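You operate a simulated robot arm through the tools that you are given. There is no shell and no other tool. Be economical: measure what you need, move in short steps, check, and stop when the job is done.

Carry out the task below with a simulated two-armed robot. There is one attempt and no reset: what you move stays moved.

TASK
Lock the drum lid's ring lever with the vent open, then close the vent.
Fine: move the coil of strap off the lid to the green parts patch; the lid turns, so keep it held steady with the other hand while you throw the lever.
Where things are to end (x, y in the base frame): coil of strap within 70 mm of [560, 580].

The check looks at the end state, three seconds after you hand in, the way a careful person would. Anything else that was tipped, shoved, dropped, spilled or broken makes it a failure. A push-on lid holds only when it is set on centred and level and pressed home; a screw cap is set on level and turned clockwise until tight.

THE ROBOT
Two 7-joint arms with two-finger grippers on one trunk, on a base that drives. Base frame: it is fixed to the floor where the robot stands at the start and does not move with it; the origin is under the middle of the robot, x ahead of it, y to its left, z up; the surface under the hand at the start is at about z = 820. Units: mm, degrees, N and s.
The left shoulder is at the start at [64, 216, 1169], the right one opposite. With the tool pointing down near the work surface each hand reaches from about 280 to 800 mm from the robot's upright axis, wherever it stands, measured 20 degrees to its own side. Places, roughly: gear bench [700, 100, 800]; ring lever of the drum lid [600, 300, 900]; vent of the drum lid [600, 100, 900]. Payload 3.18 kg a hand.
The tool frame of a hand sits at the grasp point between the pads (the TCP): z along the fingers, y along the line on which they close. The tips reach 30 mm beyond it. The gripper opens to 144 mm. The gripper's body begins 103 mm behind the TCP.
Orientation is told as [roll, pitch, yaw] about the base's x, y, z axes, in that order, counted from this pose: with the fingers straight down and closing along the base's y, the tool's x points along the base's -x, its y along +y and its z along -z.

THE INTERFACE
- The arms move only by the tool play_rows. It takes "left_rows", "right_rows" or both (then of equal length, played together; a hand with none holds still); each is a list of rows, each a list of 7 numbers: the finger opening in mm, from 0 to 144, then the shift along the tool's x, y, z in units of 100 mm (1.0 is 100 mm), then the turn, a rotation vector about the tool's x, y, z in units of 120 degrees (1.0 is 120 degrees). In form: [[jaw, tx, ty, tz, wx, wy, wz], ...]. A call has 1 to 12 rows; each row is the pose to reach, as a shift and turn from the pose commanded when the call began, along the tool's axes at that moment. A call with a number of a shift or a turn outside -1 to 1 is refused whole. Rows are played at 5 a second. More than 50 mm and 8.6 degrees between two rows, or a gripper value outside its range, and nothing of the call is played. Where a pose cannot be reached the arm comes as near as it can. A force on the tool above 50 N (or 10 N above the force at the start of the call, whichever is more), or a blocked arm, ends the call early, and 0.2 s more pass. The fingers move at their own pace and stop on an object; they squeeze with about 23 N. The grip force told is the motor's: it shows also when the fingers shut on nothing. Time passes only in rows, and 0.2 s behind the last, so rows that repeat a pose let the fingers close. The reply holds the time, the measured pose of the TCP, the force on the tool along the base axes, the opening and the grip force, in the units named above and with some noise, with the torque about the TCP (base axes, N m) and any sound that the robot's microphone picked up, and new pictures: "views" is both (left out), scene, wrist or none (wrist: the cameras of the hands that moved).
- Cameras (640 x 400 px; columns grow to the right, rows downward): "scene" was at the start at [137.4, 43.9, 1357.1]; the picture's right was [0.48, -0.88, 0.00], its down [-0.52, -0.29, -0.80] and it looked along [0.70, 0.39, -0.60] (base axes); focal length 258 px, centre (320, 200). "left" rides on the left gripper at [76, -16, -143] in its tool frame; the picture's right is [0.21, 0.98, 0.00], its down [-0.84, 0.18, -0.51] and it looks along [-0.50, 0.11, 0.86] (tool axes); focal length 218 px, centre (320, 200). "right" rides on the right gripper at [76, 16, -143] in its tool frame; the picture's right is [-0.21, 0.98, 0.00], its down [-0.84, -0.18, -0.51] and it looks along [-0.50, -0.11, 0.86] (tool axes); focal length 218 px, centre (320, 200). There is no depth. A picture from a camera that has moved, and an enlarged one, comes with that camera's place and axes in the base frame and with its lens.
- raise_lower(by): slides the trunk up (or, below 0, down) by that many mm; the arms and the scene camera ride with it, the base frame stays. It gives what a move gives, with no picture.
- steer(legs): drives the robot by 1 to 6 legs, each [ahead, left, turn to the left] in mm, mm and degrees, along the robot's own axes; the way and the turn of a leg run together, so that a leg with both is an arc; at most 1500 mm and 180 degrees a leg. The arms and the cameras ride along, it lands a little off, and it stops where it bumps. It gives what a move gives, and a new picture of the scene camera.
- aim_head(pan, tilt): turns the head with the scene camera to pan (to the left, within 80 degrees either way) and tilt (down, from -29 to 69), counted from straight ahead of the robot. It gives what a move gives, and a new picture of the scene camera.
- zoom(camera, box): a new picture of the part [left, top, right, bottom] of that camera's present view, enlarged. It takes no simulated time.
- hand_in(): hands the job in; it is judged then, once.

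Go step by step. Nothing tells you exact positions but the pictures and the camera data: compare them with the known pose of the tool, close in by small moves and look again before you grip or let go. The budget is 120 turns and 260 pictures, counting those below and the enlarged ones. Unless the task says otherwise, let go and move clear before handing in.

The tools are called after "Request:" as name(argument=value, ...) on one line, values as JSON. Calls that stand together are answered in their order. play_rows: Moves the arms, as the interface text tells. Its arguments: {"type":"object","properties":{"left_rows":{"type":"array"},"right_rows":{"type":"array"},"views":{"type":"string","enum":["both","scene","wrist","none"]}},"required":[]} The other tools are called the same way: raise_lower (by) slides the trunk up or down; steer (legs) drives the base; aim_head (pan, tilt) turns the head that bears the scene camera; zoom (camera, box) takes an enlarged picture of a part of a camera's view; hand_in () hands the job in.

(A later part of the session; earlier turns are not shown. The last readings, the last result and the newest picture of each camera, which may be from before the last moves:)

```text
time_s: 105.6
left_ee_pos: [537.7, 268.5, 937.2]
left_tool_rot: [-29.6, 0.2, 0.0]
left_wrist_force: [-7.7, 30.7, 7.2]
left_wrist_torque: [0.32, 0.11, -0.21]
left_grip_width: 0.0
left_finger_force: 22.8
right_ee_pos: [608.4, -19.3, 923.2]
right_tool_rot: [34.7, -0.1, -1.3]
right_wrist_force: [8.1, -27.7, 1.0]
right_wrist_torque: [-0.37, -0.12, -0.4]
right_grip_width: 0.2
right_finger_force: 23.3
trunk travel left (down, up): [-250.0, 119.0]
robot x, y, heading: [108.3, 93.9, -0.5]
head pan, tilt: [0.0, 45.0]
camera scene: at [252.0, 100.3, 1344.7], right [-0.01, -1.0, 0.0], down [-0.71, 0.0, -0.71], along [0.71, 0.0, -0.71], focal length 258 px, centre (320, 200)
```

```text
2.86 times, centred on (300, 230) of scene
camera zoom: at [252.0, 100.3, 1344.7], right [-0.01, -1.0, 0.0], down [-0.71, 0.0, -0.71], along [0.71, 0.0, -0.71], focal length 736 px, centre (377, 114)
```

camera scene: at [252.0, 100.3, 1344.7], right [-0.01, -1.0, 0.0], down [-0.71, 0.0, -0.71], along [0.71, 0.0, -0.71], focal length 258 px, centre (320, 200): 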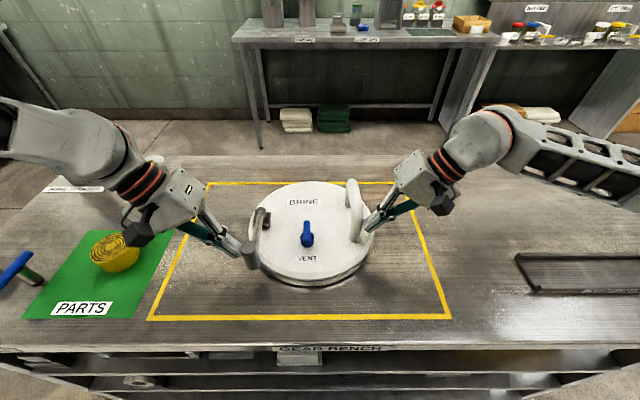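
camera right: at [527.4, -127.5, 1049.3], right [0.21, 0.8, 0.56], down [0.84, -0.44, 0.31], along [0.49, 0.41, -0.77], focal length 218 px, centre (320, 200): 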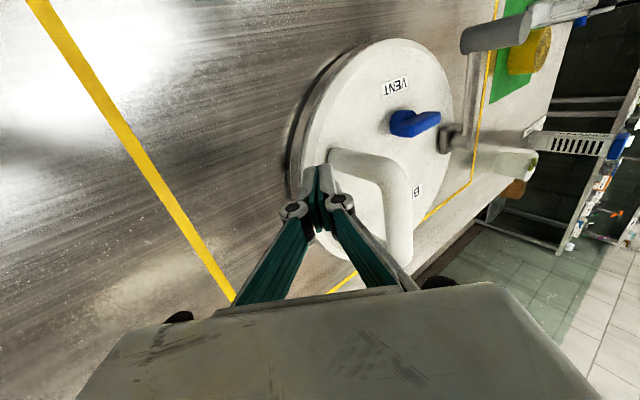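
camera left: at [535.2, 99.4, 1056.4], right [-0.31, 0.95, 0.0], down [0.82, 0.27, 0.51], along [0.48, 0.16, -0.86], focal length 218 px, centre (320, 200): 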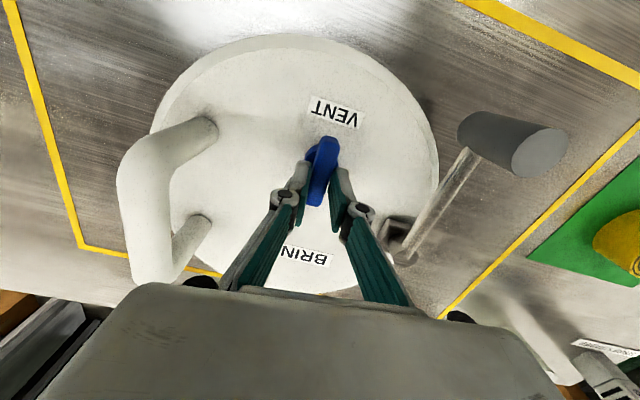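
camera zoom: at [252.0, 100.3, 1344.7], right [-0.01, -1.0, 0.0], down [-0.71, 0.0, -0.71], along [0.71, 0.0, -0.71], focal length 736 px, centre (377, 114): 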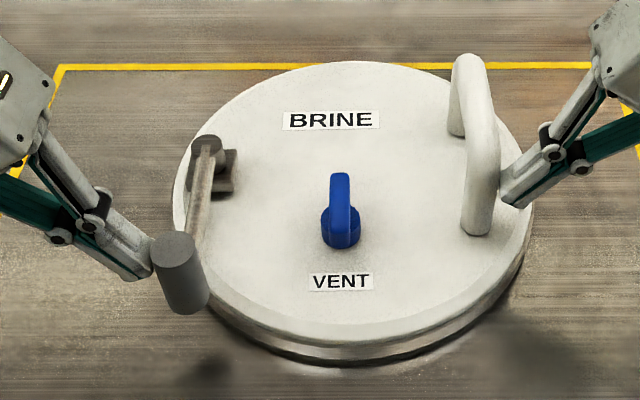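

The lever seems a few degrees further relative to the lid than before. Pushing a bit more.

Request:
play_rows(left_rows=[[0, 0, -0.03, 0.017, 0, 0, 0], [0, 0, -0.06, 0.034, 0, 0, 0], [0, 0, -0.09, 0.05, 0, 0, 0], [0, 0, -0.12, 0.068, 0, 0, 0]], views="scene")

Request:
zoom(camera="scene", box=[200, 160, 400, 300])

```text
time_s: 106.1
left_ee_pos: [538.1, 266.3, 935.4]
left_tool_rot: [-29.5, 0.2, -0.2]
left_wrist_force: [-2.2, 11.5, 4.6]
left_wrist_torque: [0.08, 0.04, -0.06]
left_grip_width: 0.1
left_finger_force: 23.5
right_ee_pos: [611.3, -21.6, 922.7]
right_tool_rot: [34.3, -0.4, -1.7]
right_wrist_force: [1.4, -11.8, 4.8]
right_wrist_torque: [-0.06, -0.02, -0.12]
right_grip_width: 0.0
right_finger_force: 23.0
trunk travel left (down, up): [-250.0, 119.0]
robot x, y, heading: [109.8, 102.5, -0.5]
head pan, tilt: [0.0, 45.0]
stopped in row 2 (left hand): the force on the tool passed its limit at 56 N (the readings are from after the stop); the commanded pose is now the measured one
camera scene: at [251.9, 100.1, 1344.6], right [-0.01, -1.0, 0.0], down [-0.71, 0.0, -0.71], along [0.71, 0.0, -0.71], focal length 258 px, centre (320, 200)
```

scene: 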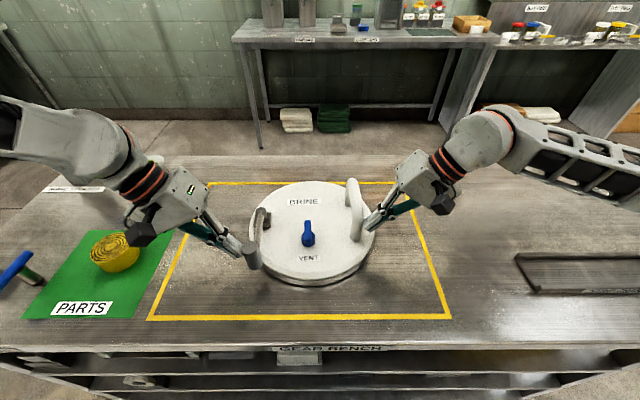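

```text
2.86 times, centred on (300, 230) of scene
camera zoom: at [251.9, 100.1, 1344.6], right [-0.01, -1.0, 0.0], down [-0.71, 0.0, -0.71], along [0.71, 0.0, -0.71], focal length 736 px, centre (377, 114)
```

zoom: 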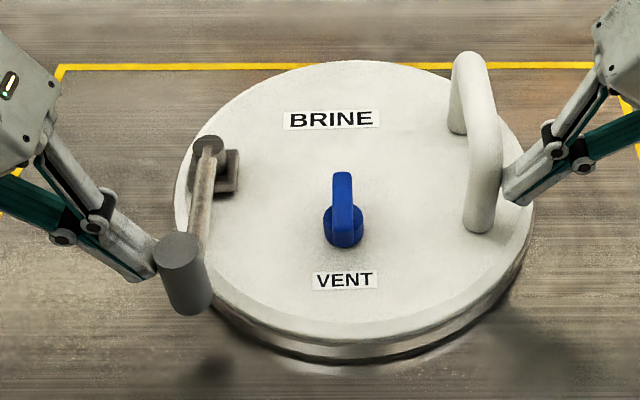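

The lever hits the same hard stop (56 N), so it is fully thrown with either vent position. I now need to learn which vent position is "open". I'll retry the lever with the vent as it is now, since a different feel would tell. Both hands retreat, and the base shifts a little right so the left hand can grip the knob.

Request:
play_rows(left_rows=[[0, 0, 0.15, -0.1, 0, 0, 0], [0, 0, 0.1, -0.4, 0, 0, 0], [0, 0, -0.05, -0.7, 0, 0, 0], [0, 0, -0.19, -0.93, 0, 0, 0], [20, 0, -0.19, -0.93, -0.06, 0, 0], [40, 0, -0.19, -0.93, -0.12, 0, 0], [60, 0, -0.19, -0.93, -0.18, 0, 0], [60, 0, -0.19, -0.93, -0.245, 0, 0]], right_rows=[[0, 0, -0.15, -0.12, 0, 0, 0], [0, 0, -0.02, -0.4, 0, 0, 0], [0, 0, 0.05, -0.55, 0, 0, 0], [0, 0, 0.05, -0.65, 0, 0, 0], [0, 0, 0.05, -0.65, 0, 0, 0], [0, 0, 0.05, -0.65, 0, 0, 0], [40, 0, 0.05, -0.65, 0, 0, 0], [60, 0, 0.05, -0.65, 0, 0, 0]], views="none")

Request:
steer(legs=[[0, -40, 0]])

```text
time_s: 107.9
left_ee_pos: [539.2, 293.3, 1024.5]
left_tool_rot: [0.0, 0.3, -0.2]
left_wrist_force: [0.0, 0.1, 0.4]
left_wrist_torque: [0.02, 0.02, -0.02]
left_grip_width: 60.1
left_finger_force: 0.1
right_ee_pos: [609.8, -55.7, 976.8]
right_tool_rot: [34.4, -0.2, -1.6]
right_wrist_force: [0.7, 0.0, 0.8]
right_wrist_torque: [0.01, -0.04, 0.04]
right_grip_width: 59.7
right_finger_force: 0.0
trunk travel left (down, up): [-250.0, 119.0]
robot x, y, heading: [111.1, 98.6, -0.5]
head pan, tilt: [0.0, 45.0]
```

```text
time_s: 109.0
left_ee_pos: [538.0, 253.0, 1026.9]
left_tool_rot: [-0.1, 0.2, -0.2]
left_wrist_force: [-0.1, 0.4, 1.0]
left_wrist_torque: [0.05, 0.01, -0.02]
left_grip_width: 60.2
left_finger_force: 0.1
right_ee_pos: [608.6, -95.6, 978.1]
right_tool_rot: [34.5, -0.2, -1.6]
right_wrist_force: [-0.1, 0.0, -0.1]
right_wrist_torque: [0.03, 0.01, -0.02]
right_grip_width: 60.0
right_finger_force: 0.1
trunk travel left (down, up): [-250.0, 119.0]
robot x, y, heading: [111.0, 58.8, -0.2]
head pan, tilt: [0.0, 45.0]
camera scene: at [252.2, 59.9, 1344.6], right [-0.01, -1.0, 0.0], down [-0.71, 0.0, -0.71], along [0.71, 0.0, -0.71], focal length 258 px, centre (320, 200)
```

scene: 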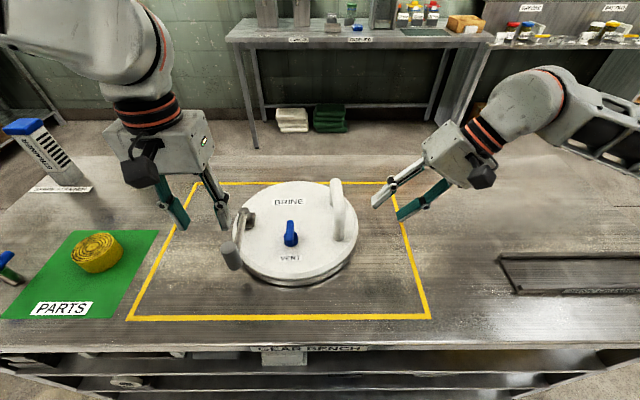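

Request:
play_rows(left_rows=[[70, -0.02, -0.1, 0.25, 0, 0, 0], [70, -0.02, -0.2, 0.5, 0, 0, 0], [70, -0.02, -0.2, 0.65, 0, 0, 0], [70, -0.02, -0.2, 0.65, 0, 0, 0]], views="wrist")

```text
time_s: 110.0
left_ee_pos: [537.5, 232.3, 960.4]
left_tool_rot: [-0.1, 0.3, -0.2]
left_wrist_force: [0.6, 0.3, 0.0]
left_wrist_torque: [-0.02, -0.05, 0.01]
left_grip_width: 69.9
left_finger_force: 0.1
right_ee_pos: [609.4, -95.0, 977.6]
right_tool_rot: [34.6, -0.3, -1.5]
right_wrist_force: [0.2, 0.7, -0.5]
right_wrist_torque: [0.0, -0.01, -0.01]
right_grip_width: 59.9
right_finger_force: 0.0
trunk travel left (down, up): [-250.0, 119.0]
robot x, y, heading: [110.8, 58.1, -0.2]
head pan, tilt: [0.0, 45.0]
camera left: at [460.1, 217.1, 1102.8], right [-0.21, 0.98, 0.0], down [0.84, 0.18, 0.5], along [0.49, 0.1, -0.86], focal length 218 px, centre (320, 200)
```

left: 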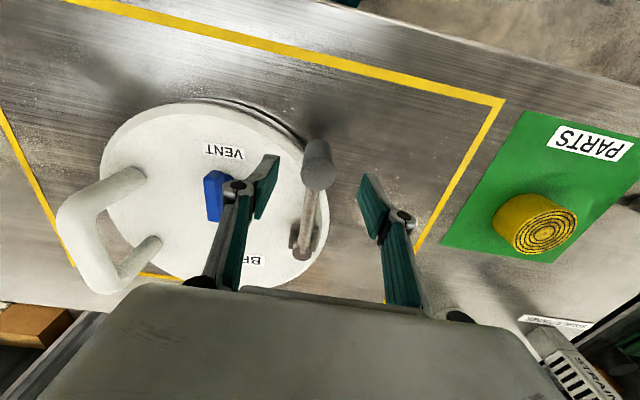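

Request:
play_rows(left_rows=[[70, 0.03, -0.02, 0.12, 0, 0, 0], [70, 0.03, -0.02, 0.22, 0, 0, 0], [20, 0.03, -0.02, 0.22, 0, 0, 0], [10, 0.03, -0.02, 0.22, 0, 0, 0], [10, 0.03, -0.02, 0.22, 0, 0, 0]], views="none")

```text
time_s: 111.2
left_ee_pos: [536.6, 231.9, 937.7]
left_tool_rot: [0.0, 0.2, -0.1]
left_wrist_force: [0.7, -0.4, 0.4]
left_wrist_torque: [-0.01, -0.21, -0.05]
left_grip_width: 29.5
left_finger_force: 23.1
right_ee_pos: [608.2, -95.2, 977.8]
right_tool_rot: [34.5, -0.2, -1.5]
right_wrist_force: [-0.4, -0.5, 1.0]
right_wrist_torque: [-0.01, 0.01, 0.01]
right_grip_width: 59.9
right_finger_force: 0.1
trunk travel left (down, up): [-250.0, 119.0]
robot x, y, heading: [115.9, 56.0, -0.1]
head pan, tilt: [0.0, 45.0]
```

Moving the lever back about 20° to feel it with the vent in this position.

Request:
play_rows(left_rows=[[10, -0.0, 0.07, 0, 0, 0, 0], [10, -0.01, 0.15, 0, 0, 0, 0], [10, -0.03, 0.28, 0, 0, 0, 0], [10, -0.06, 0.4, 0, 0, 0, 0]], views="scene")

Request:
zoom(camera="scene", box=[180, 160, 380, 300])

```text
time_s: 112.2
left_ee_pos: [542.8, 272.0, 938.0]
left_tool_rot: [-0.1, 0.1, -0.2]
left_wrist_force: [-0.1, 0.6, 0.8]
left_wrist_torque: [-0.03, 0.16, -0.04]
left_grip_width: 29.6
left_finger_force: 23.1
right_ee_pos: [609.3, -93.6, 977.2]
right_tool_rot: [34.5, -0.2, -1.6]
right_wrist_force: [0.3, 0.6, 0.1]
right_wrist_torque: [0.0, 0.01, -0.01]
right_grip_width: 59.8
right_finger_force: 0.0
trunk travel left (down, up): [-250.0, 119.0]
robot x, y, heading: [110.0, 60.5, -0.2]
head pan, tilt: [0.0, 45.0]
camera scene: at [252.5, 60.7, 1344.5], right [-0.01, -1.0, 0.0], down [-0.71, 0.0, -0.71], along [0.71, 0.0, -0.71], focal length 258 px, centre (320, 200)
```

scene: 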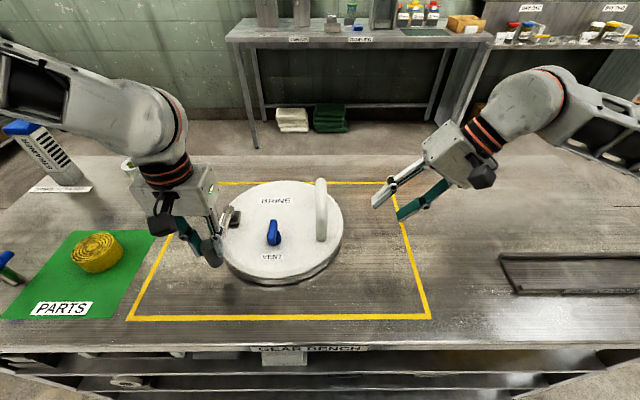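

```text
2.86 times, centred on (280, 230) of scene
camera zoom: at [252.5, 60.7, 1344.5], right [-0.01, -1.0, 0.0], down [-0.71, 0.0, -0.71], along [0.71, 0.0, -0.71], focal length 736 px, centre (434, 114)
```

zoom: 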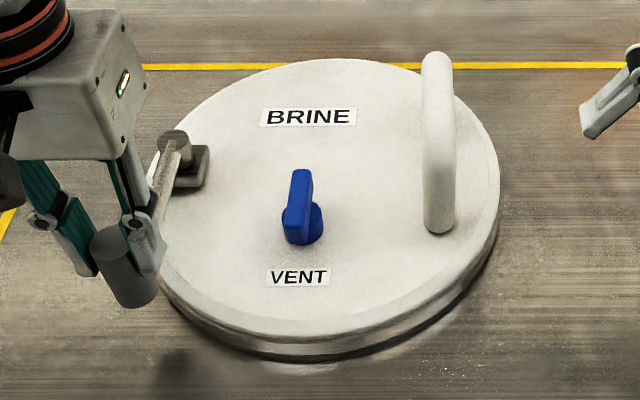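

The lid slid along with the lever, so its friction is tiny and it needs holding. I'll slide it back the same way, then grip the handle with the right hand and try again.

Request:
play_rows(left_rows=[[10, 0.02, -0.1, 0, 0, 0, 0], [10, 0.04, -0.2, 0, 0, 0, 0], [10, 0.05, -0.3, 0, 0, 0, 0], [10, 0.06, -0.39, 0, 0, 0, 0], [10, 0.06, -0.39, 0, 0, 0, 0]], right_rows=[[60, -0.07, 0.1, -0.1, 0, 0, 0], [60, -0.15, 0.3, -0.1, 0, 0, 0], [60, -0.22, 0.5, -0.1, 0, 0, 0], [60, -0.3, 0.65, -0.05, 0, 0, 0], [60, -0.3, 0.7, 0.0, 0, 0, 0]], views="both")

```text
time_s: 113.4
left_ee_pos: [538.1, 231.2, 938.4]
left_tool_rot: [-0.1, 0.1, -0.3]
left_wrist_force: [2.3, 1.2, 3.5]
left_wrist_torque: [0.0, 0.03, 0.22]
left_grip_width: 29.3
left_finger_force: 23.1
right_ee_pos: [640.6, -37.9, 1017.1]
right_tool_rot: [34.5, -0.2, -1.4]
right_wrist_force: [-0.2, -0.9, 0.6]
right_wrist_torque: [-0.03, -0.02, 0.02]
right_grip_width: 60.2
right_finger_force: 0.1
trunk travel left (down, up): [-250.0, 119.0]
robot x, y, heading: [111.5, 61.4, -0.5]
head pan, tilt: [0.0, 45.0]
camera scene: at [252.2, 60.6, 1344.6], right [-0.01, -1.0, 0.0], down [-0.71, 0.0, -0.71], along [0.71, 0.0, -0.71], focal length 258 px, centre (320, 200)
camera right: at [563.4, -102.5, 1144.3], right [0.23, 0.8, 0.55], down [0.83, -0.46, 0.32], along [0.51, 0.39, -0.77], focal length 218 px, centre (320, 200)
camera left: at [459.8, 216.2, 1080.8], right [-0.21, 0.98, 0.0], down [0.84, 0.18, 0.51], along [0.49, 0.1, -0.86], focal length 218 px, centre (320, 200)
```

scene: 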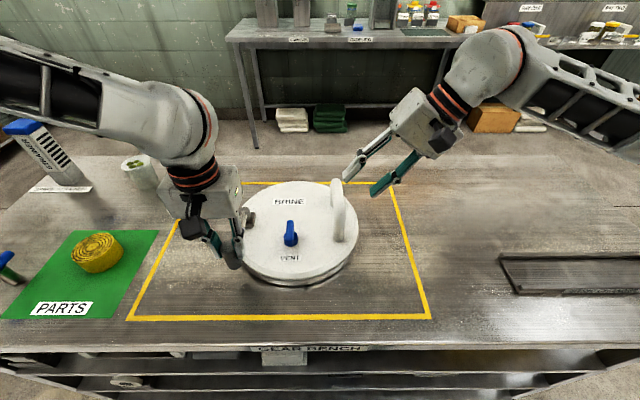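
right: 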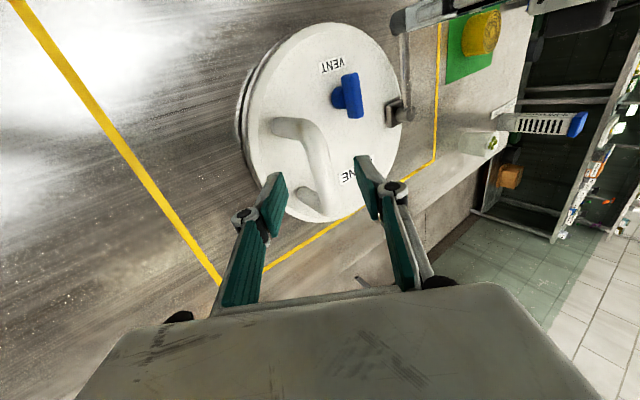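
left: 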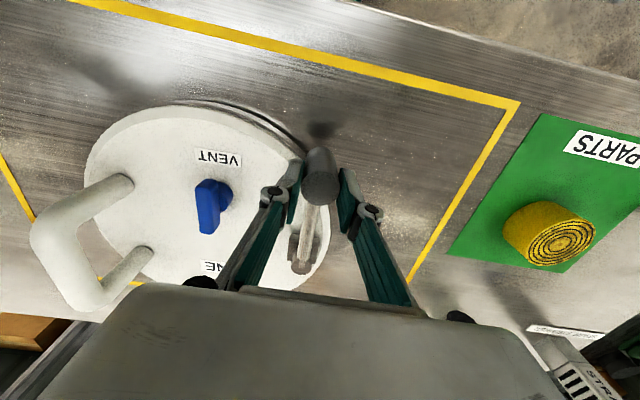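

Request:
play_rows(right_rows=[[60, 0, -0.02, 0.3, 0, 0, 0], [60, 0, -0.04, 0.6, 0, 0, 0], [60, 0, -0.05, 0.8, 0, 0, 0], [60, 0, -0.05, 0.8, 0, 0, 0]], views="both")

Request:
zoom(camera="scene", box=[270, 140, 420, 260])

```text
time_s: 114.4
left_ee_pos: [537.9, 231.4, 939.0]
left_tool_rot: [-0.2, 0.2, -0.3]
left_wrist_force: [1.8, 0.4, 5.9]
left_wrist_torque: [0.0, -0.04, -0.04]
left_grip_width: 29.5
left_finger_force: 22.9
right_ee_pos: [640.5, 3.9, 946.4]
right_tool_rot: [34.5, -0.3, -1.4]
right_wrist_force: [0.3, 0.3, 0.1]
right_wrist_torque: [0.01, 0.01, 0.0]
right_grip_width: 60.2
right_finger_force: 0.0
trunk travel left (down, up): [-250.0, 119.0]
robot x, y, heading: [112.6, 58.7, -0.3]
head pan, tilt: [0.0, 45.0]
camera scene: at [252.1, 60.3, 1344.6], right [-0.01, -1.0, 0.0], down [-0.71, 0.0, -0.71], along [0.71, 0.0, -0.71], focal length 258 px, centre (320, 200)
camera right: at [563.3, -60.7, 1073.1], right [0.23, 0.8, 0.55], down [0.83, -0.46, 0.32], along [0.51, 0.39, -0.77], focal length 218 px, centre (320, 200)
```

scene: 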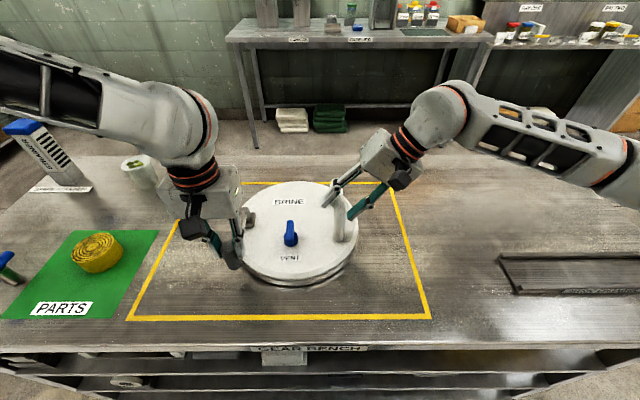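
right: 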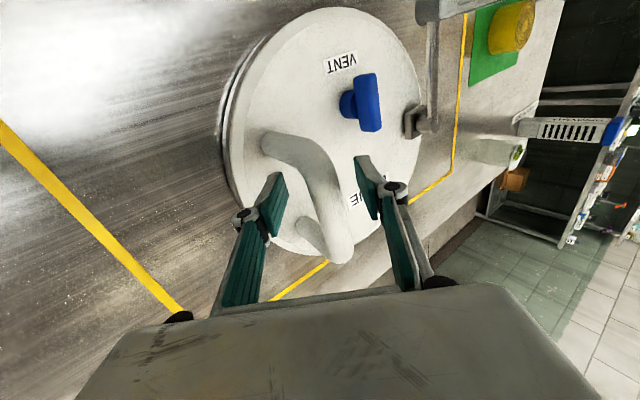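

```text
3.33 times, centred on (345, 200) of scene
camera zoom: at [252.1, 60.3, 1344.6], right [-0.01, -1.0, 0.0], down [-0.71, 0.0, -0.71], along [0.71, 0.0, -0.71], focal length 859 px, centre (237, 200)
```

zoom: 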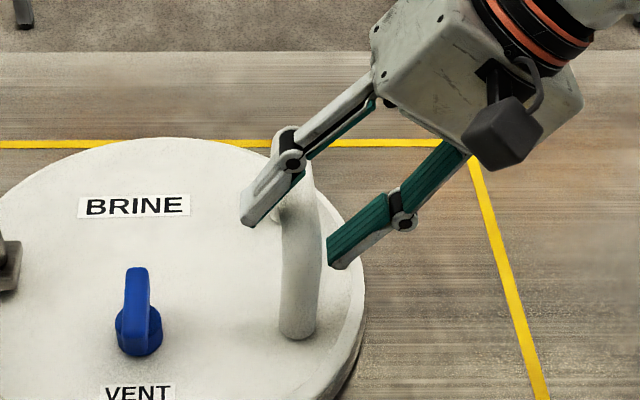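

Request:
play_rows(right_rows=[[60, 0, 0, 0.15, 0, 0, 0], [60, 0, 0, 0.27, 0, 0, 0], [20, 0, 0, 0.27, 0, 0, 0], [10, 0, 0, 0.27, 0, 0, 0], [10, 0, 0, 0.27, 0, 0, 0]], views="none")

Request:
play_rows(left_rows=[[10, 0, 0.03, 0, 0, 0, 0], [10, 0, 0.07, 0, 0, 0, 0], [10, -0.01, 0.12, 0, 0, 0, 0], [10, -0.015, 0.17, 0, 0, 0, 0], [10, -0.015, 0.17, 0, 0, 0, 0]], views="scene")

```text
time_s: 115.6
left_ee_pos: [536.1, 232.1, 938.0]
left_tool_rot: [-0.1, 0.3, -0.2]
left_wrist_force: [1.7, -1.0, 1.3]
left_wrist_torque: [-0.03, 0.01, -0.17]
left_grip_width: 29.6
left_finger_force: 23.0
right_ee_pos: [641.5, 19.9, 928.3]
right_tool_rot: [34.7, -0.4, -1.5]
right_wrist_force: [3.3, 1.9, 9.5]
right_wrist_torque: [0.02, -0.44, 0.49]
right_grip_width: 24.4
right_finger_force: 22.7
trunk travel left (down, up): [-250.0, 119.0]
robot x, y, heading: [106.1, 61.6, -0.1]
head pan, tilt: [0.0, 45.0]
```

```text
time_s: 116.8
left_ee_pos: [539.1, 250.2, 937.5]
left_tool_rot: [0.0, 0.2, -0.3]
left_wrist_force: [-2.6, -1.2, 4.0]
left_wrist_torque: [-0.04, 0.31, -0.16]
left_grip_width: 29.1
left_finger_force: 22.7
right_ee_pos: [640.7, 19.4, 928.7]
right_tool_rot: [34.5, -0.4, -1.6]
right_wrist_force: [4.6, 3.9, 13.4]
right_wrist_torque: [-0.03, -0.64, 0.26]
right_grip_width: 24.5
right_finger_force: 23.1
trunk travel left (down, up): [-250.0, 119.0]
robot x, y, heading: [109.2, 59.9, -0.3]
head pan, tilt: [0.0, 45.0]
camera scene: at [251.1, 60.8, 1344.8], right [-0.01, -1.0, 0.0], down [-0.71, 0.0, -0.71], along [0.71, 0.0, -0.71], focal length 258 px, centre (320, 200)
```

scene: 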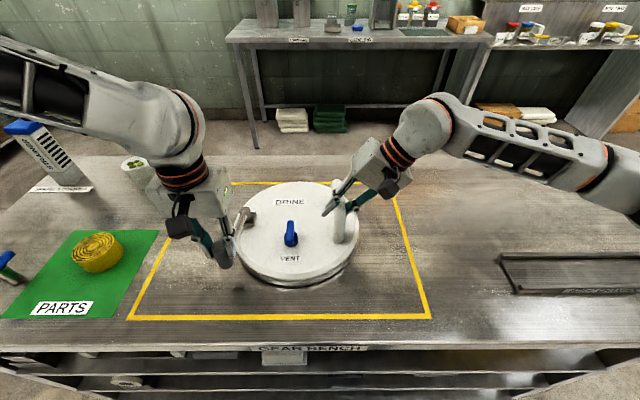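

The lever moves freely when the lid is held, with no latch. I'll swing it back to about 50° and re-throw it with the vent in this (counter-clockwise, conventionally open) position, watching for any blockage.

Request:
play_rows(left_rows=[[10, -0.02, 0.09, 0, 0, 0, 0], [10, -0.04, 0.18, 0, 0, 0, 0], [10, -0.065, 0.27, 0, 0, 0, 0], [10, -0.11, 0.37, 0, 0, 0, 0], [10, -0.16, 0.47, 0, 0, 0, 0], [10, -0.22, 0.56, 0, 0, 0, 0], [10, -0.28, 0.65, 0, 0, 0, 0], [10, -0.28, 0.65, 0, 0, 0, 0]], views="scene")

```text
time_s: 118.6
left_ee_pos: [566.3, 315.3, 938.6]
left_tool_rot: [-0.1, 0.2, -0.2]
left_wrist_force: [2.3, -3.2, -2.2]
left_wrist_torque: [-0.11, 0.07, -0.23]
left_grip_width: 29.4
left_finger_force: 22.9
right_ee_pos: [640.3, 18.9, 927.1]
right_tool_rot: [34.5, -0.3, -1.5]
right_wrist_force: [4.9, 8.9, 17.5]
right_wrist_torque: [-0.13, -0.27, 0.43]
right_grip_width: 24.1
right_finger_force: 23.4
trunk travel left (down, up): [-250.0, 119.0]
robot x, y, heading: [111.1, 59.2, 0.1]
head pan, tilt: [0.0, 45.0]
camera scene: at [251.7, 61.2, 1344.7], right [-0.01, -1.0, 0.0], down [-0.71, 0.0, -0.71], along [0.71, 0.0, -0.71], focal length 258 px, centre (320, 200)
```

scene: 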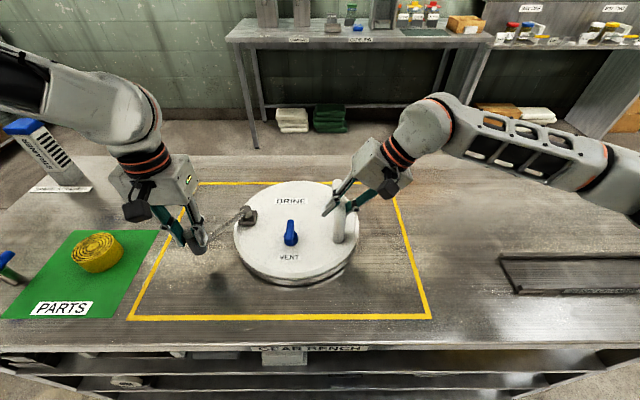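

Free and smooth, and the lid stayed. Now re-throwing to the lock.

Request:
play_rows(left_rows=[[10, 0.06, -0.09, 0, 0, 0, 0], [10, 0.12, -0.18, 0, 0, 0, 0], [10, 0.17, -0.28, 0, 0, 0, 0], [10, 0.215, -0.38, 0, 0, 0, 0], [10, 0.24, -0.47, 0, 0, 0, 0], [10, 0.26, -0.56, 0, 0, 0, 0], [10, 0.275, -0.65, 0, 0, 0, 0], [10, 0.285, -0.74, 0, 0, 0, 0], [10, 0.285, -0.82, 0, 0, 0, 0], [10, 0.285, -0.82, 0, 0, 0, 0]], views="scene")

```text
time_s: 120.8
left_ee_pos: [535.9, 234.8, 938.9]
left_tool_rot: [-0.1, 0.1, -0.1]
left_wrist_force: [-6.2, 15.0, 6.9]
left_wrist_torque: [0.48, 0.2, 0.14]
left_grip_width: 29.2
left_finger_force: 22.7
right_ee_pos: [639.5, 18.8, 927.2]
right_tool_rot: [34.4, -0.4, -1.6]
right_wrist_force: [3.7, -9.0, 12.5]
right_wrist_torque: [-0.01, -0.01, 0.4]
right_grip_width: 23.9
right_finger_force: 22.9
trunk travel left (down, up): [-250.0, 119.0]
robot x, y, heading: [110.4, 60.7, -0.2]
head pan, tilt: [0.0, 45.0]
camera scene: at [250.8, 61.1, 1344.8], right [-0.01, -1.0, 0.0], down [-0.71, 0.0, -0.71], along [0.71, 0.0, -0.71], focal length 258 px, centre (320, 200)
```

scene: 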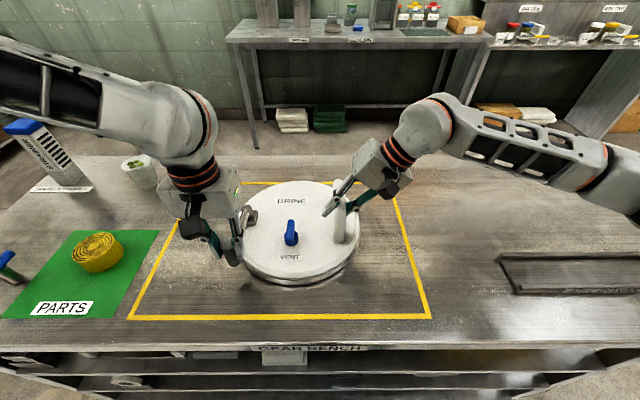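

The lever reached its stop again (15 N), freely in both vent states. Nudging it firmly home, then I'll look closely at the vent for any open/closed mark.

Request:
play_rows(left_rows=[[10, 0, -0.02, 0, 0, 0, 0], [10, 0, -0.035, 0, 0, 0, 0], [10, 0, -0.035, 0, 0, 0, 0]], views="none")

Request:
zoom(camera="scene", box=[260, 195, 330, 270])

Request:
zoom(camera="right", box=[270, 20, 440, 150])

```text
time_s: 121.6
left_ee_pos: [536.7, 231.2, 939.2]
left_tool_rot: [0.3, 0.1, -0.3]
left_wrist_force: [-7.5, 29.1, 7.4]
left_wrist_torque: [0.83, 0.02, 0.28]
left_grip_width: 29.7
left_finger_force: 22.8
right_ee_pos: [640.4, 16.3, 926.3]
right_tool_rot: [34.4, -0.3, -1.8]
right_wrist_force: [6.4, -23.7, 7.7]
right_wrist_torque: [0.02, -0.32, 0.46]
right_grip_width: 23.8
right_finger_force: 22.7
trunk travel left (down, up): [-250.0, 119.0]
robot x, y, heading: [109.7, 59.9, -0.3]
head pan, tilt: [0.0, 45.0]
```

```text
5.33 times, centred on (295, 232) of scene
camera zoom: at [251.2, 60.7, 1344.7], right [-0.01, -1.0, 0.0], down [-0.71, 0.0, -0.71], along [0.71, 0.0, -0.71], focal length 1374 px, centre (453, 27)
```

zoom: 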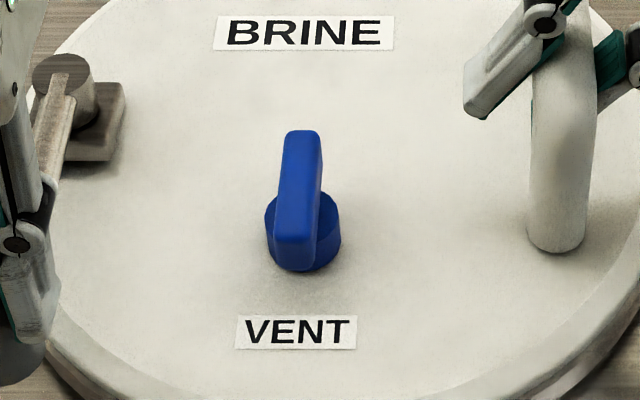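

```text
3.08 times, centred on (355, 85) of right
camera zoom: at [563.6, -47.0, 1053.4], right [0.23, 0.8, 0.55], down [0.83, -0.46, 0.32], along [0.51, 0.38, -0.77], focal length 672 px, centre (212, 554)
```

zoom: 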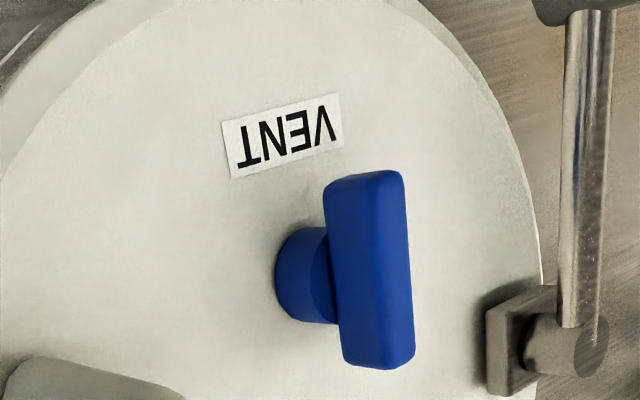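

There are no marks. I'll release the knob and check whether the lever stays fully home once unloaded.

Request:
zoom(camera="scene", box=[190, 160, 390, 300])

Request:
play_rows(left_rows=[[40, 0, 0, 0, 0, 0, 0], [70, 0, 0, 0, 0, 0, 0], [70, 0, 0, -0.4, 0, 0, 0], [70, 0, 0.3, -0.7, 0, 0, 0], [70, 0, 0.7, -0.8, 0, 0, 0]], views="none")

Request:
zoom(camera="scene", box=[190, 160, 390, 300])

```text
2.86 times, centred on (290, 230) of scene
camera zoom: at [251.2, 60.7, 1344.7], right [-0.01, -1.0, 0.0], down [-0.71, 0.0, -0.71], along [0.71, 0.0, -0.71], focal length 736 px, centre (406, 114)
```

zoom: 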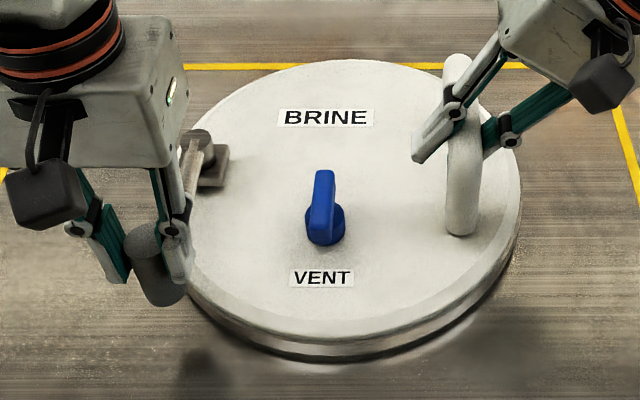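

```text
time_s: 122.8
left_ee_pos: [537.9, 298.8, 1020.5]
left_tool_rot: [0.0, 0.1, -0.2]
left_wrist_force: [-0.3, 1.0, 0.4]
left_wrist_torque: [-0.03, 0.02, 0.01]
left_grip_width: 70.0
left_finger_force: 0.0
right_ee_pos: [639.5, 17.9, 925.8]
right_tool_rot: [34.4, -0.2, -1.5]
right_wrist_force: [-2.3, 1.6, 1.1]
right_wrist_torque: [-0.22, -0.34, 0.1]
right_grip_width: 23.7
right_finger_force: 23.0
trunk travel left (down, up): [-250.0, 119.0]
robot x, y, heading: [111.8, 55.6, -0.3]
head pan, tilt: [0.0, 45.0]
```

```text
2.86 times, centred on (290, 230) of scene
camera zoom: at [251.6, 61.1, 1344.6], right [-0.01, -1.0, 0.0], down [-0.71, 0.0, -0.71], along [0.71, 0.0, -0.71], focal length 736 px, centre (406, 114)
```

zoom: 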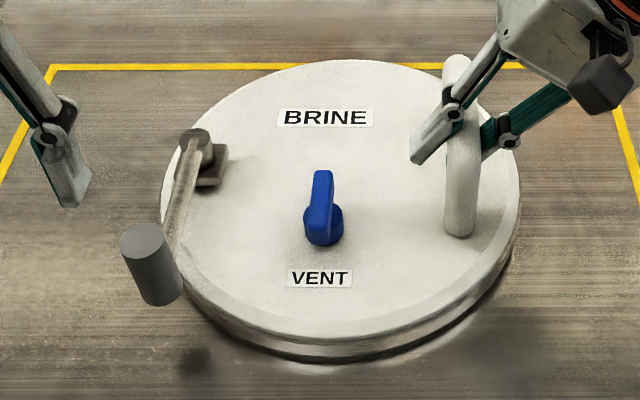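

The lever stays home unloaded. Before choosing the vent's final position I'll look at the other valve-like parts in the room for this site's open/closed convention.

Request:
aim_head(pan=-5, tilt=22)

Request:
zoom(camera="scene", box=[150, 80, 450, 250])

```text
time_s: 123.6
left_ee_pos: [538.1, 296.5, 1020.8]
left_tool_rot: [0.0, 0.2, -0.2]
left_wrist_force: [-0.9, 0.9, 1.2]
left_wrist_torque: [-0.03, 0.02, 0.0]
left_grip_width: 69.9
left_finger_force: 0.1
right_ee_pos: [640.0, 18.2, 926.9]
right_tool_rot: [34.5, -0.2, -1.4]
right_wrist_force: [-1.7, -0.8, 0.0]
right_wrist_torque: [-0.02, -0.23, 0.17]
right_grip_width: 23.9
right_finger_force: 22.3
trunk travel left (down, up): [-250.0, 119.0]
robot x, y, heading: [106.9, 55.5, -0.1]
head pan, tilt: [-5.0, 22.0]
camera scene: at [263.2, 52.2, 1379.9], right [-0.09, -1.0, 0.0], down [-0.37, 0.03, -0.93], along [0.92, -0.09, -0.38], focal length 258 px, centre (320, 200)
```

scene: 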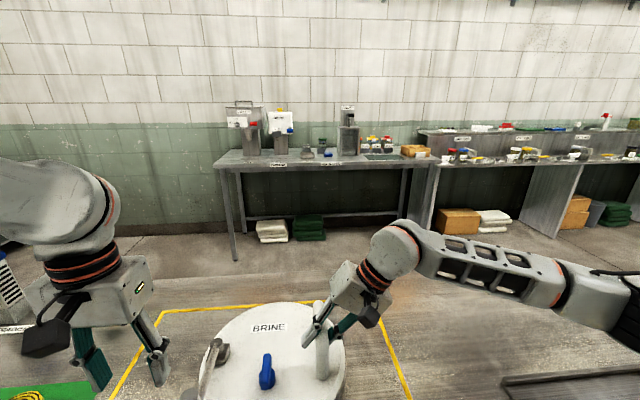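

```text
2.13 times, centred on (300, 165) of scene
camera zoom: at [263.2, 52.2, 1379.9], right [-0.09, -1.0, 0.0], down [-0.37, 0.03, -0.93], along [0.92, -0.09, -0.38], focal length 550 px, centre (363, 275)
```

zoom: 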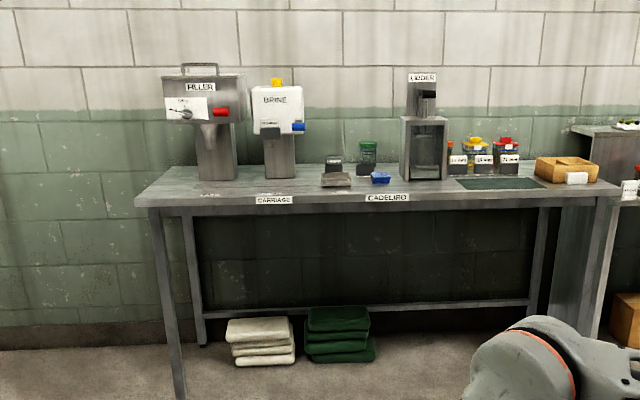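

Request:
zoom(camera="scene", box=[220, 95, 310, 160])

```text
6.15 times, centred on (265, 128) of scene
camera zoom: at [263.2, 52.2, 1379.9], right [-0.09, -1.0, 0.0], down [-0.37, 0.03, -0.93], along [0.92, -0.09, -0.38], focal length 1586 px, centre (658, 646)
```

zoom: 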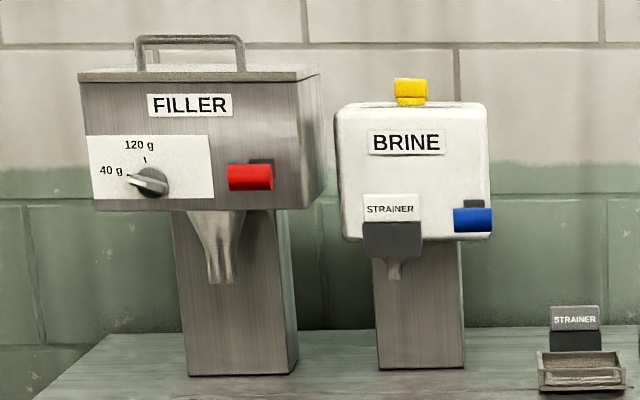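

There is nothing conclusive, but the usual convention (clockwise and crosswise means shut) says the vent started closed. It is now open and the lever has been thrown with it open, so next I close it clockwise. Releasing the handle and moving the base right.

Request:
play_rows(right_rows=[[60, 0, 0, 0, 0, 0, 0], [60, 0, 0, -0.02, 0, 0, 0], [60, 0, 0, -0.4, 0, 0, 0], [60, 0, 0, -0.8, 0, 0, 0], [60, 0, -0.2, -1.0, 0, 0, 0]], left_rows=[[50, 0, 0, 0, 0, 0, 0], [50, -0.2, 0, 0, 0, 0, 0], [50, -0.4, 0, 0, 0, 0, 0], [50, -0.6, 0, 0, 0, 0, 0], [50, -0.7, 0, 0, 0, 0, 0]], views="none")

Request:
steer(legs=[[0, -160, 0]])

Request:
aim_head(pan=10, tilt=45)

```text
time_s: 124.8
left_ee_pos: [607.4, 297.7, 1018.1]
left_tool_rot: [0.0, 0.2, -0.3]
left_wrist_force: [0.3, 0.6, 0.3]
left_wrist_torque: [0.01, 0.01, -0.02]
left_grip_width: 50.2
left_finger_force: 0.1
right_ee_pos: [640.0, -54.5, 997.6]
right_tool_rot: [34.4, -0.3, -1.5]
right_wrist_force: [0.2, -0.9, 0.0]
right_wrist_torque: [0.03, 0.01, 0.0]
right_grip_width: 60.3
right_finger_force: 0.0
trunk travel left (down, up): [-250.0, 119.0]
robot x, y, heading: [106.5, 57.6, -0.2]
head pan, tilt: [-5.0, 22.0]
```

```text
time_s: 126.9
left_ee_pos: [607.4, 131.5, 1018.8]
left_tool_rot: [0.0, 0.2, -0.6]
left_wrist_force: [0.5, -0.7, -0.4]
left_wrist_torque: [-0.01, -0.02, 0.03]
left_grip_width: 50.1
left_finger_force: 0.1
right_ee_pos: [638.4, -220.3, 997.7]
right_tool_rot: [34.5, -0.2, -2.0]
right_wrist_force: [-0.2, -0.6, 0.1]
right_wrist_torque: [0.03, 0.01, 0.01]
right_grip_width: 60.0
right_finger_force: 0.1
trunk travel left (down, up): [-250.0, 119.0]
robot x, y, heading: [106.5, -100.9, -0.6]
head pan, tilt: [-5.0, 22.0]
camera scene: at [261.8, -112.1, 1380.0], right [-0.1, -1.0, 0.0], down [-0.37, 0.04, -0.93], along [0.92, -0.09, -0.37], focal length 258 px, centre (320, 200)
```

scene: 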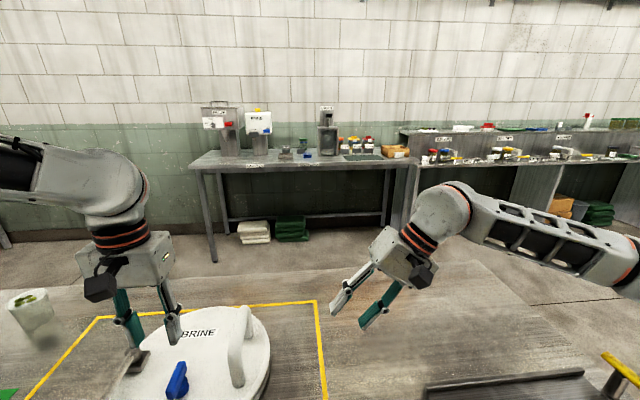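

```text
time_s: 127.8
left_ee_pos: [608.2, 133.1, 1018.2]
left_tool_rot: [-0.2, 0.2, -0.5]
left_wrist_force: [-0.6, -0.3, 0.4]
left_wrist_torque: [-0.01, 0.0, 0.03]
left_grip_width: 50.0
left_finger_force: 0.1
right_ee_pos: [636.1, -220.0, 997.2]
right_tool_rot: [34.5, -0.2, -1.8]
right_wrist_force: [0.5, 0.6, 0.0]
right_wrist_torque: [-0.02, -0.01, 0.0]
right_grip_width: 60.1
right_finger_force: 0.0
trunk travel left (down, up): [-250.0, 119.0]
robot x, y, heading: [107.8, -105.7, -0.6]
head pan, tilt: [10.0, 45.0]
camera scene: at [249.8, -89.3, 1344.6], right [0.16, -0.99, 0.0], down [-0.7, -0.11, -0.71], along [0.7, 0.11, -0.71], focal length 258 px, centre (320, 200)
```

scene: 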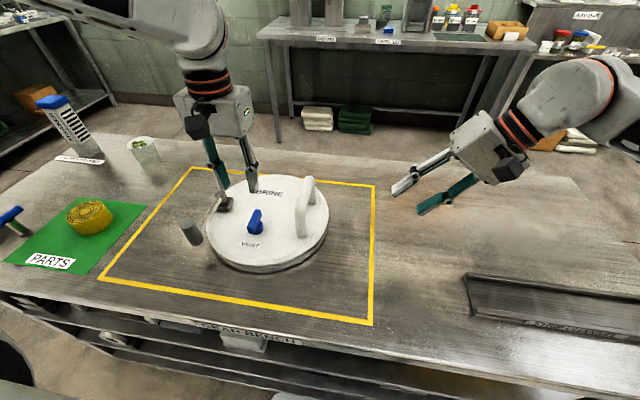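

Request:
play_rows(left_rows=[[50, 0, 0, 0.3, 0, 0, 0], [50, 0, 0, 0.6, 0, 0, 0], [50, 0, 0, 0.6, 0, 0, 0]], views="wrist")

```text
time_s: 128.6
left_ee_pos: [608.4, 130.8, 958.3]
left_tool_rot: [-0.1, 0.2, -0.6]
left_wrist_force: [0.3, -0.4, -0.8]
left_wrist_torque: [0.0, 0.02, -0.04]
left_grip_width: 50.0
left_finger_force: 0.1
right_ee_pos: [637.9, -221.0, 997.9]
right_tool_rot: [34.5, -0.2, -1.9]
right_wrist_force: [0.2, 0.2, 0.1]
right_wrist_torque: [-0.01, 0.01, 0.0]
right_grip_width: 59.8
right_finger_force: 0.1
trunk travel left (down, up): [-250.0, 119.0]
robot x, y, heading: [108.0, -106.1, -0.8]
head pan, tilt: [10.0, 45.0]
camera left: at [529.5, 115.8, 1101.1], right [-0.2, 0.98, 0.0], down [0.85, 0.17, 0.5], along [0.49, 0.1, -0.86], focal length 218 px, centre (320, 200)
```

left: 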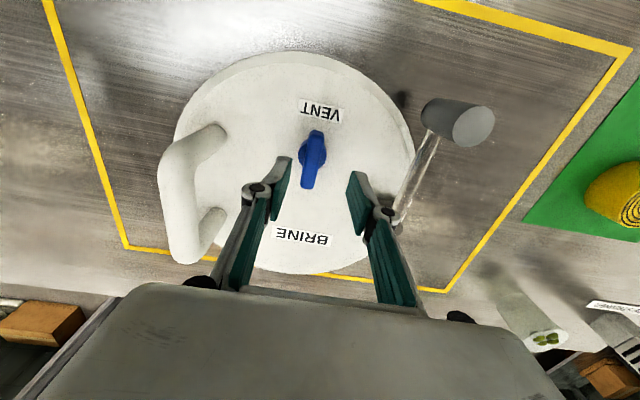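

Request:
play_rows(left_rows=[[50, 0.02, -0.07, 0.2, 0, 0, 0], [50, 0.02, -0.07, 0.43, 0, 0, 0], [5, 0.02, -0.07, 0.43, 0, 0, 0], [5, 0.02, -0.07, 0.43, 0, 0, 0], [5, 0.02, -0.07, 0.43, 0, 0, 0]], views="wrist")

```text
time_s: 129.8
left_ee_pos: [605.2, 126.0, 916.3]
left_tool_rot: [0.0, 0.2, -0.5]
left_wrist_force: [0.4, -1.9, 0.3]
left_wrist_torque: [-0.03, -0.26, -0.22]
left_grip_width: 15.9
left_finger_force: 22.7
right_ee_pos: [637.8, -219.5, 997.5]
right_tool_rot: [34.4, -0.2, -1.9]
right_wrist_force: [-0.6, 0.3, -0.5]
right_wrist_torque: [0.02, 0.04, 0.0]
right_grip_width: 60.0
right_finger_force: 0.0
trunk travel left (down, up): [-250.0, 119.0]
robot x, y, heading: [113.2, -103.2, -0.9]
head pan, tilt: [10.0, 45.0]
camera left: at [527.7, 110.6, 1058.5], right [-0.2, 0.98, 0.0], down [0.85, 0.17, 0.5], along [0.49, 0.1, -0.86], focal length 218 px, centre (320, 200)
```

left: 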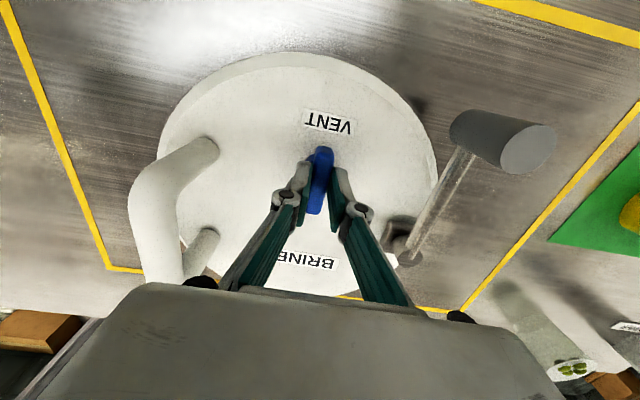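

Bar gripped (15.9 mm). Turning clockwise about 88°.

Request:
play_rows(left_rows=[[5, 0, 0, 0, 0, 0, 0.067], [5, 0, 0, 0, 0, 0, 0.133], [5, 0, 0, 0, 0, 0, 0.2], [5, 0, 0, 0, 0, 0, 0.267], [5, 0, 0, 0, 0, 0, 0.333], [5, 0, 0, 0, 0, 0, 0.4], [5, 0, 0, 0, 0, 0, 0.467], [5, 0, 0, 0, 0, 0, 0.533], [5, 0, 0, 0, 0, 0, 0.6], [5, 0, 0, 0, 0, 0, 0.667], [5, 0, 0, 0, 0, 0, 0.733]], views="both")

```text
time_s: 132.2
left_ee_pos: [606.7, 123.8, 915.8]
left_tool_rot: [-0.1, -0.1, -88.6]
left_wrist_force: [8.6, -0.4, 16.7]
left_wrist_torque: [0.1, -0.25, 0.06]
left_grip_width: 15.8
left_finger_force: 23.4
right_ee_pos: [638.0, -220.3, 997.3]
right_tool_rot: [34.5, -0.2, -1.9]
right_wrist_force: [0.2, -0.3, -0.6]
right_wrist_torque: [0.02, -0.02, 0.0]
right_grip_width: 60.0
right_finger_force: 0.0
trunk travel left (down, up): [-250.0, 119.0]
robot x, y, heading: [107.0, -103.4, -0.6]
head pan, tilt: [10.0, 45.0]
camera scene: at [249.5, -89.8, 1344.7], right [0.16, -0.99, 0.0], down [-0.7, -0.11, -0.71], along [0.7, 0.11, -0.71], focal length 258 px, centre (320, 200)
camera left: at [586.4, 200.7, 1057.4], right [0.97, 0.23, 0.0], down [0.2, -0.84, 0.51], along [0.12, -0.5, -0.86], focal length 218 px, centre (320, 200)
```

scene: 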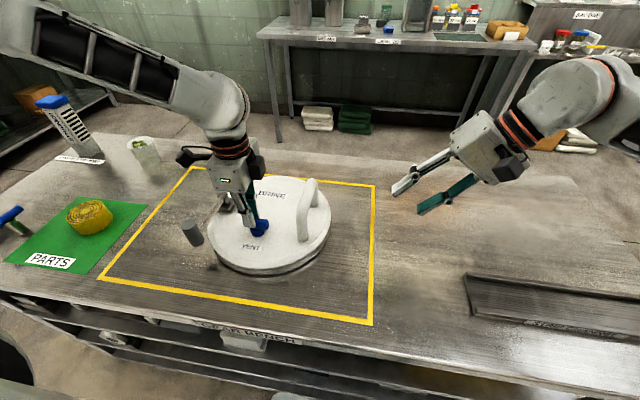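
left: 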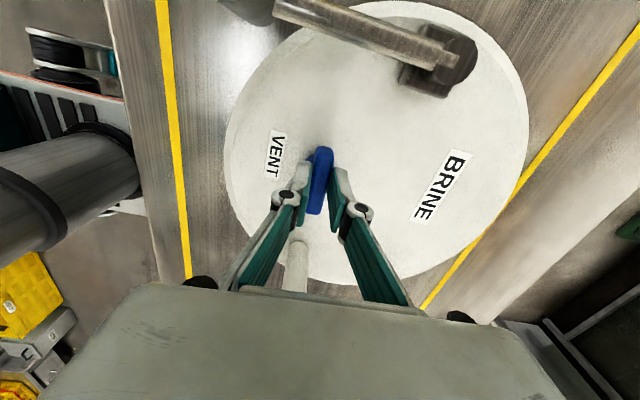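

Nearly there; another 10° to reach the stop.

Request:
play_rows(left_rows=[[5, 0, 0, 0, 0, 0, 0.04], [5, 0, 0, 0, 0, 0, 0.085], [5, 0, 0, 0, 0, 0, 0.085]], views="wrist")

```text
time_s: 133.0
left_ee_pos: [604.5, 123.8, 914.8]
left_tool_rot: [-0.3, 0.0, -98.8]
left_wrist_force: [-2.4, -1.7, 13.7]
left_wrist_torque: [-0.32, 0.09, 0.66]
left_grip_width: 18.0
left_finger_force: 22.5
right_ee_pos: [637.4, -221.1, 997.2]
right_tool_rot: [34.5, -0.3, -1.9]
right_wrist_force: [0.0, 0.2, 0.7]
right_wrist_torque: [0.0, 0.03, -0.01]
right_grip_width: 60.1
right_finger_force: 0.0
trunk travel left (down, up): [-250.0, 119.0]
robot x, y, heading: [107.2, -105.4, -0.8]
head pan, tilt: [10.0, 45.0]
camera left: at [599.2, 202.7, 1056.7], right [1.0, 0.06, -0.01], down [0.05, -0.86, 0.51], along [0.02, -0.51, -0.86], focal length 218 px, centre (320, 200)
```

left: 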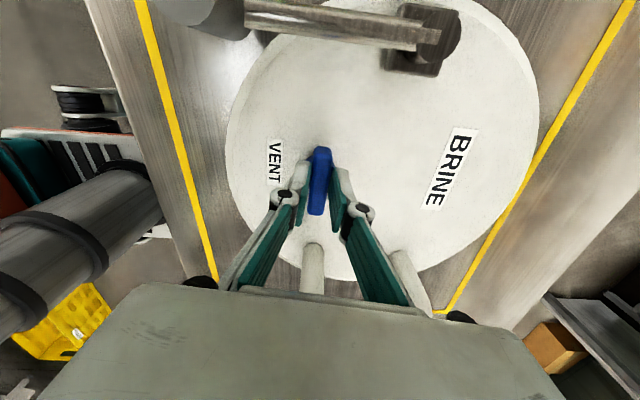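

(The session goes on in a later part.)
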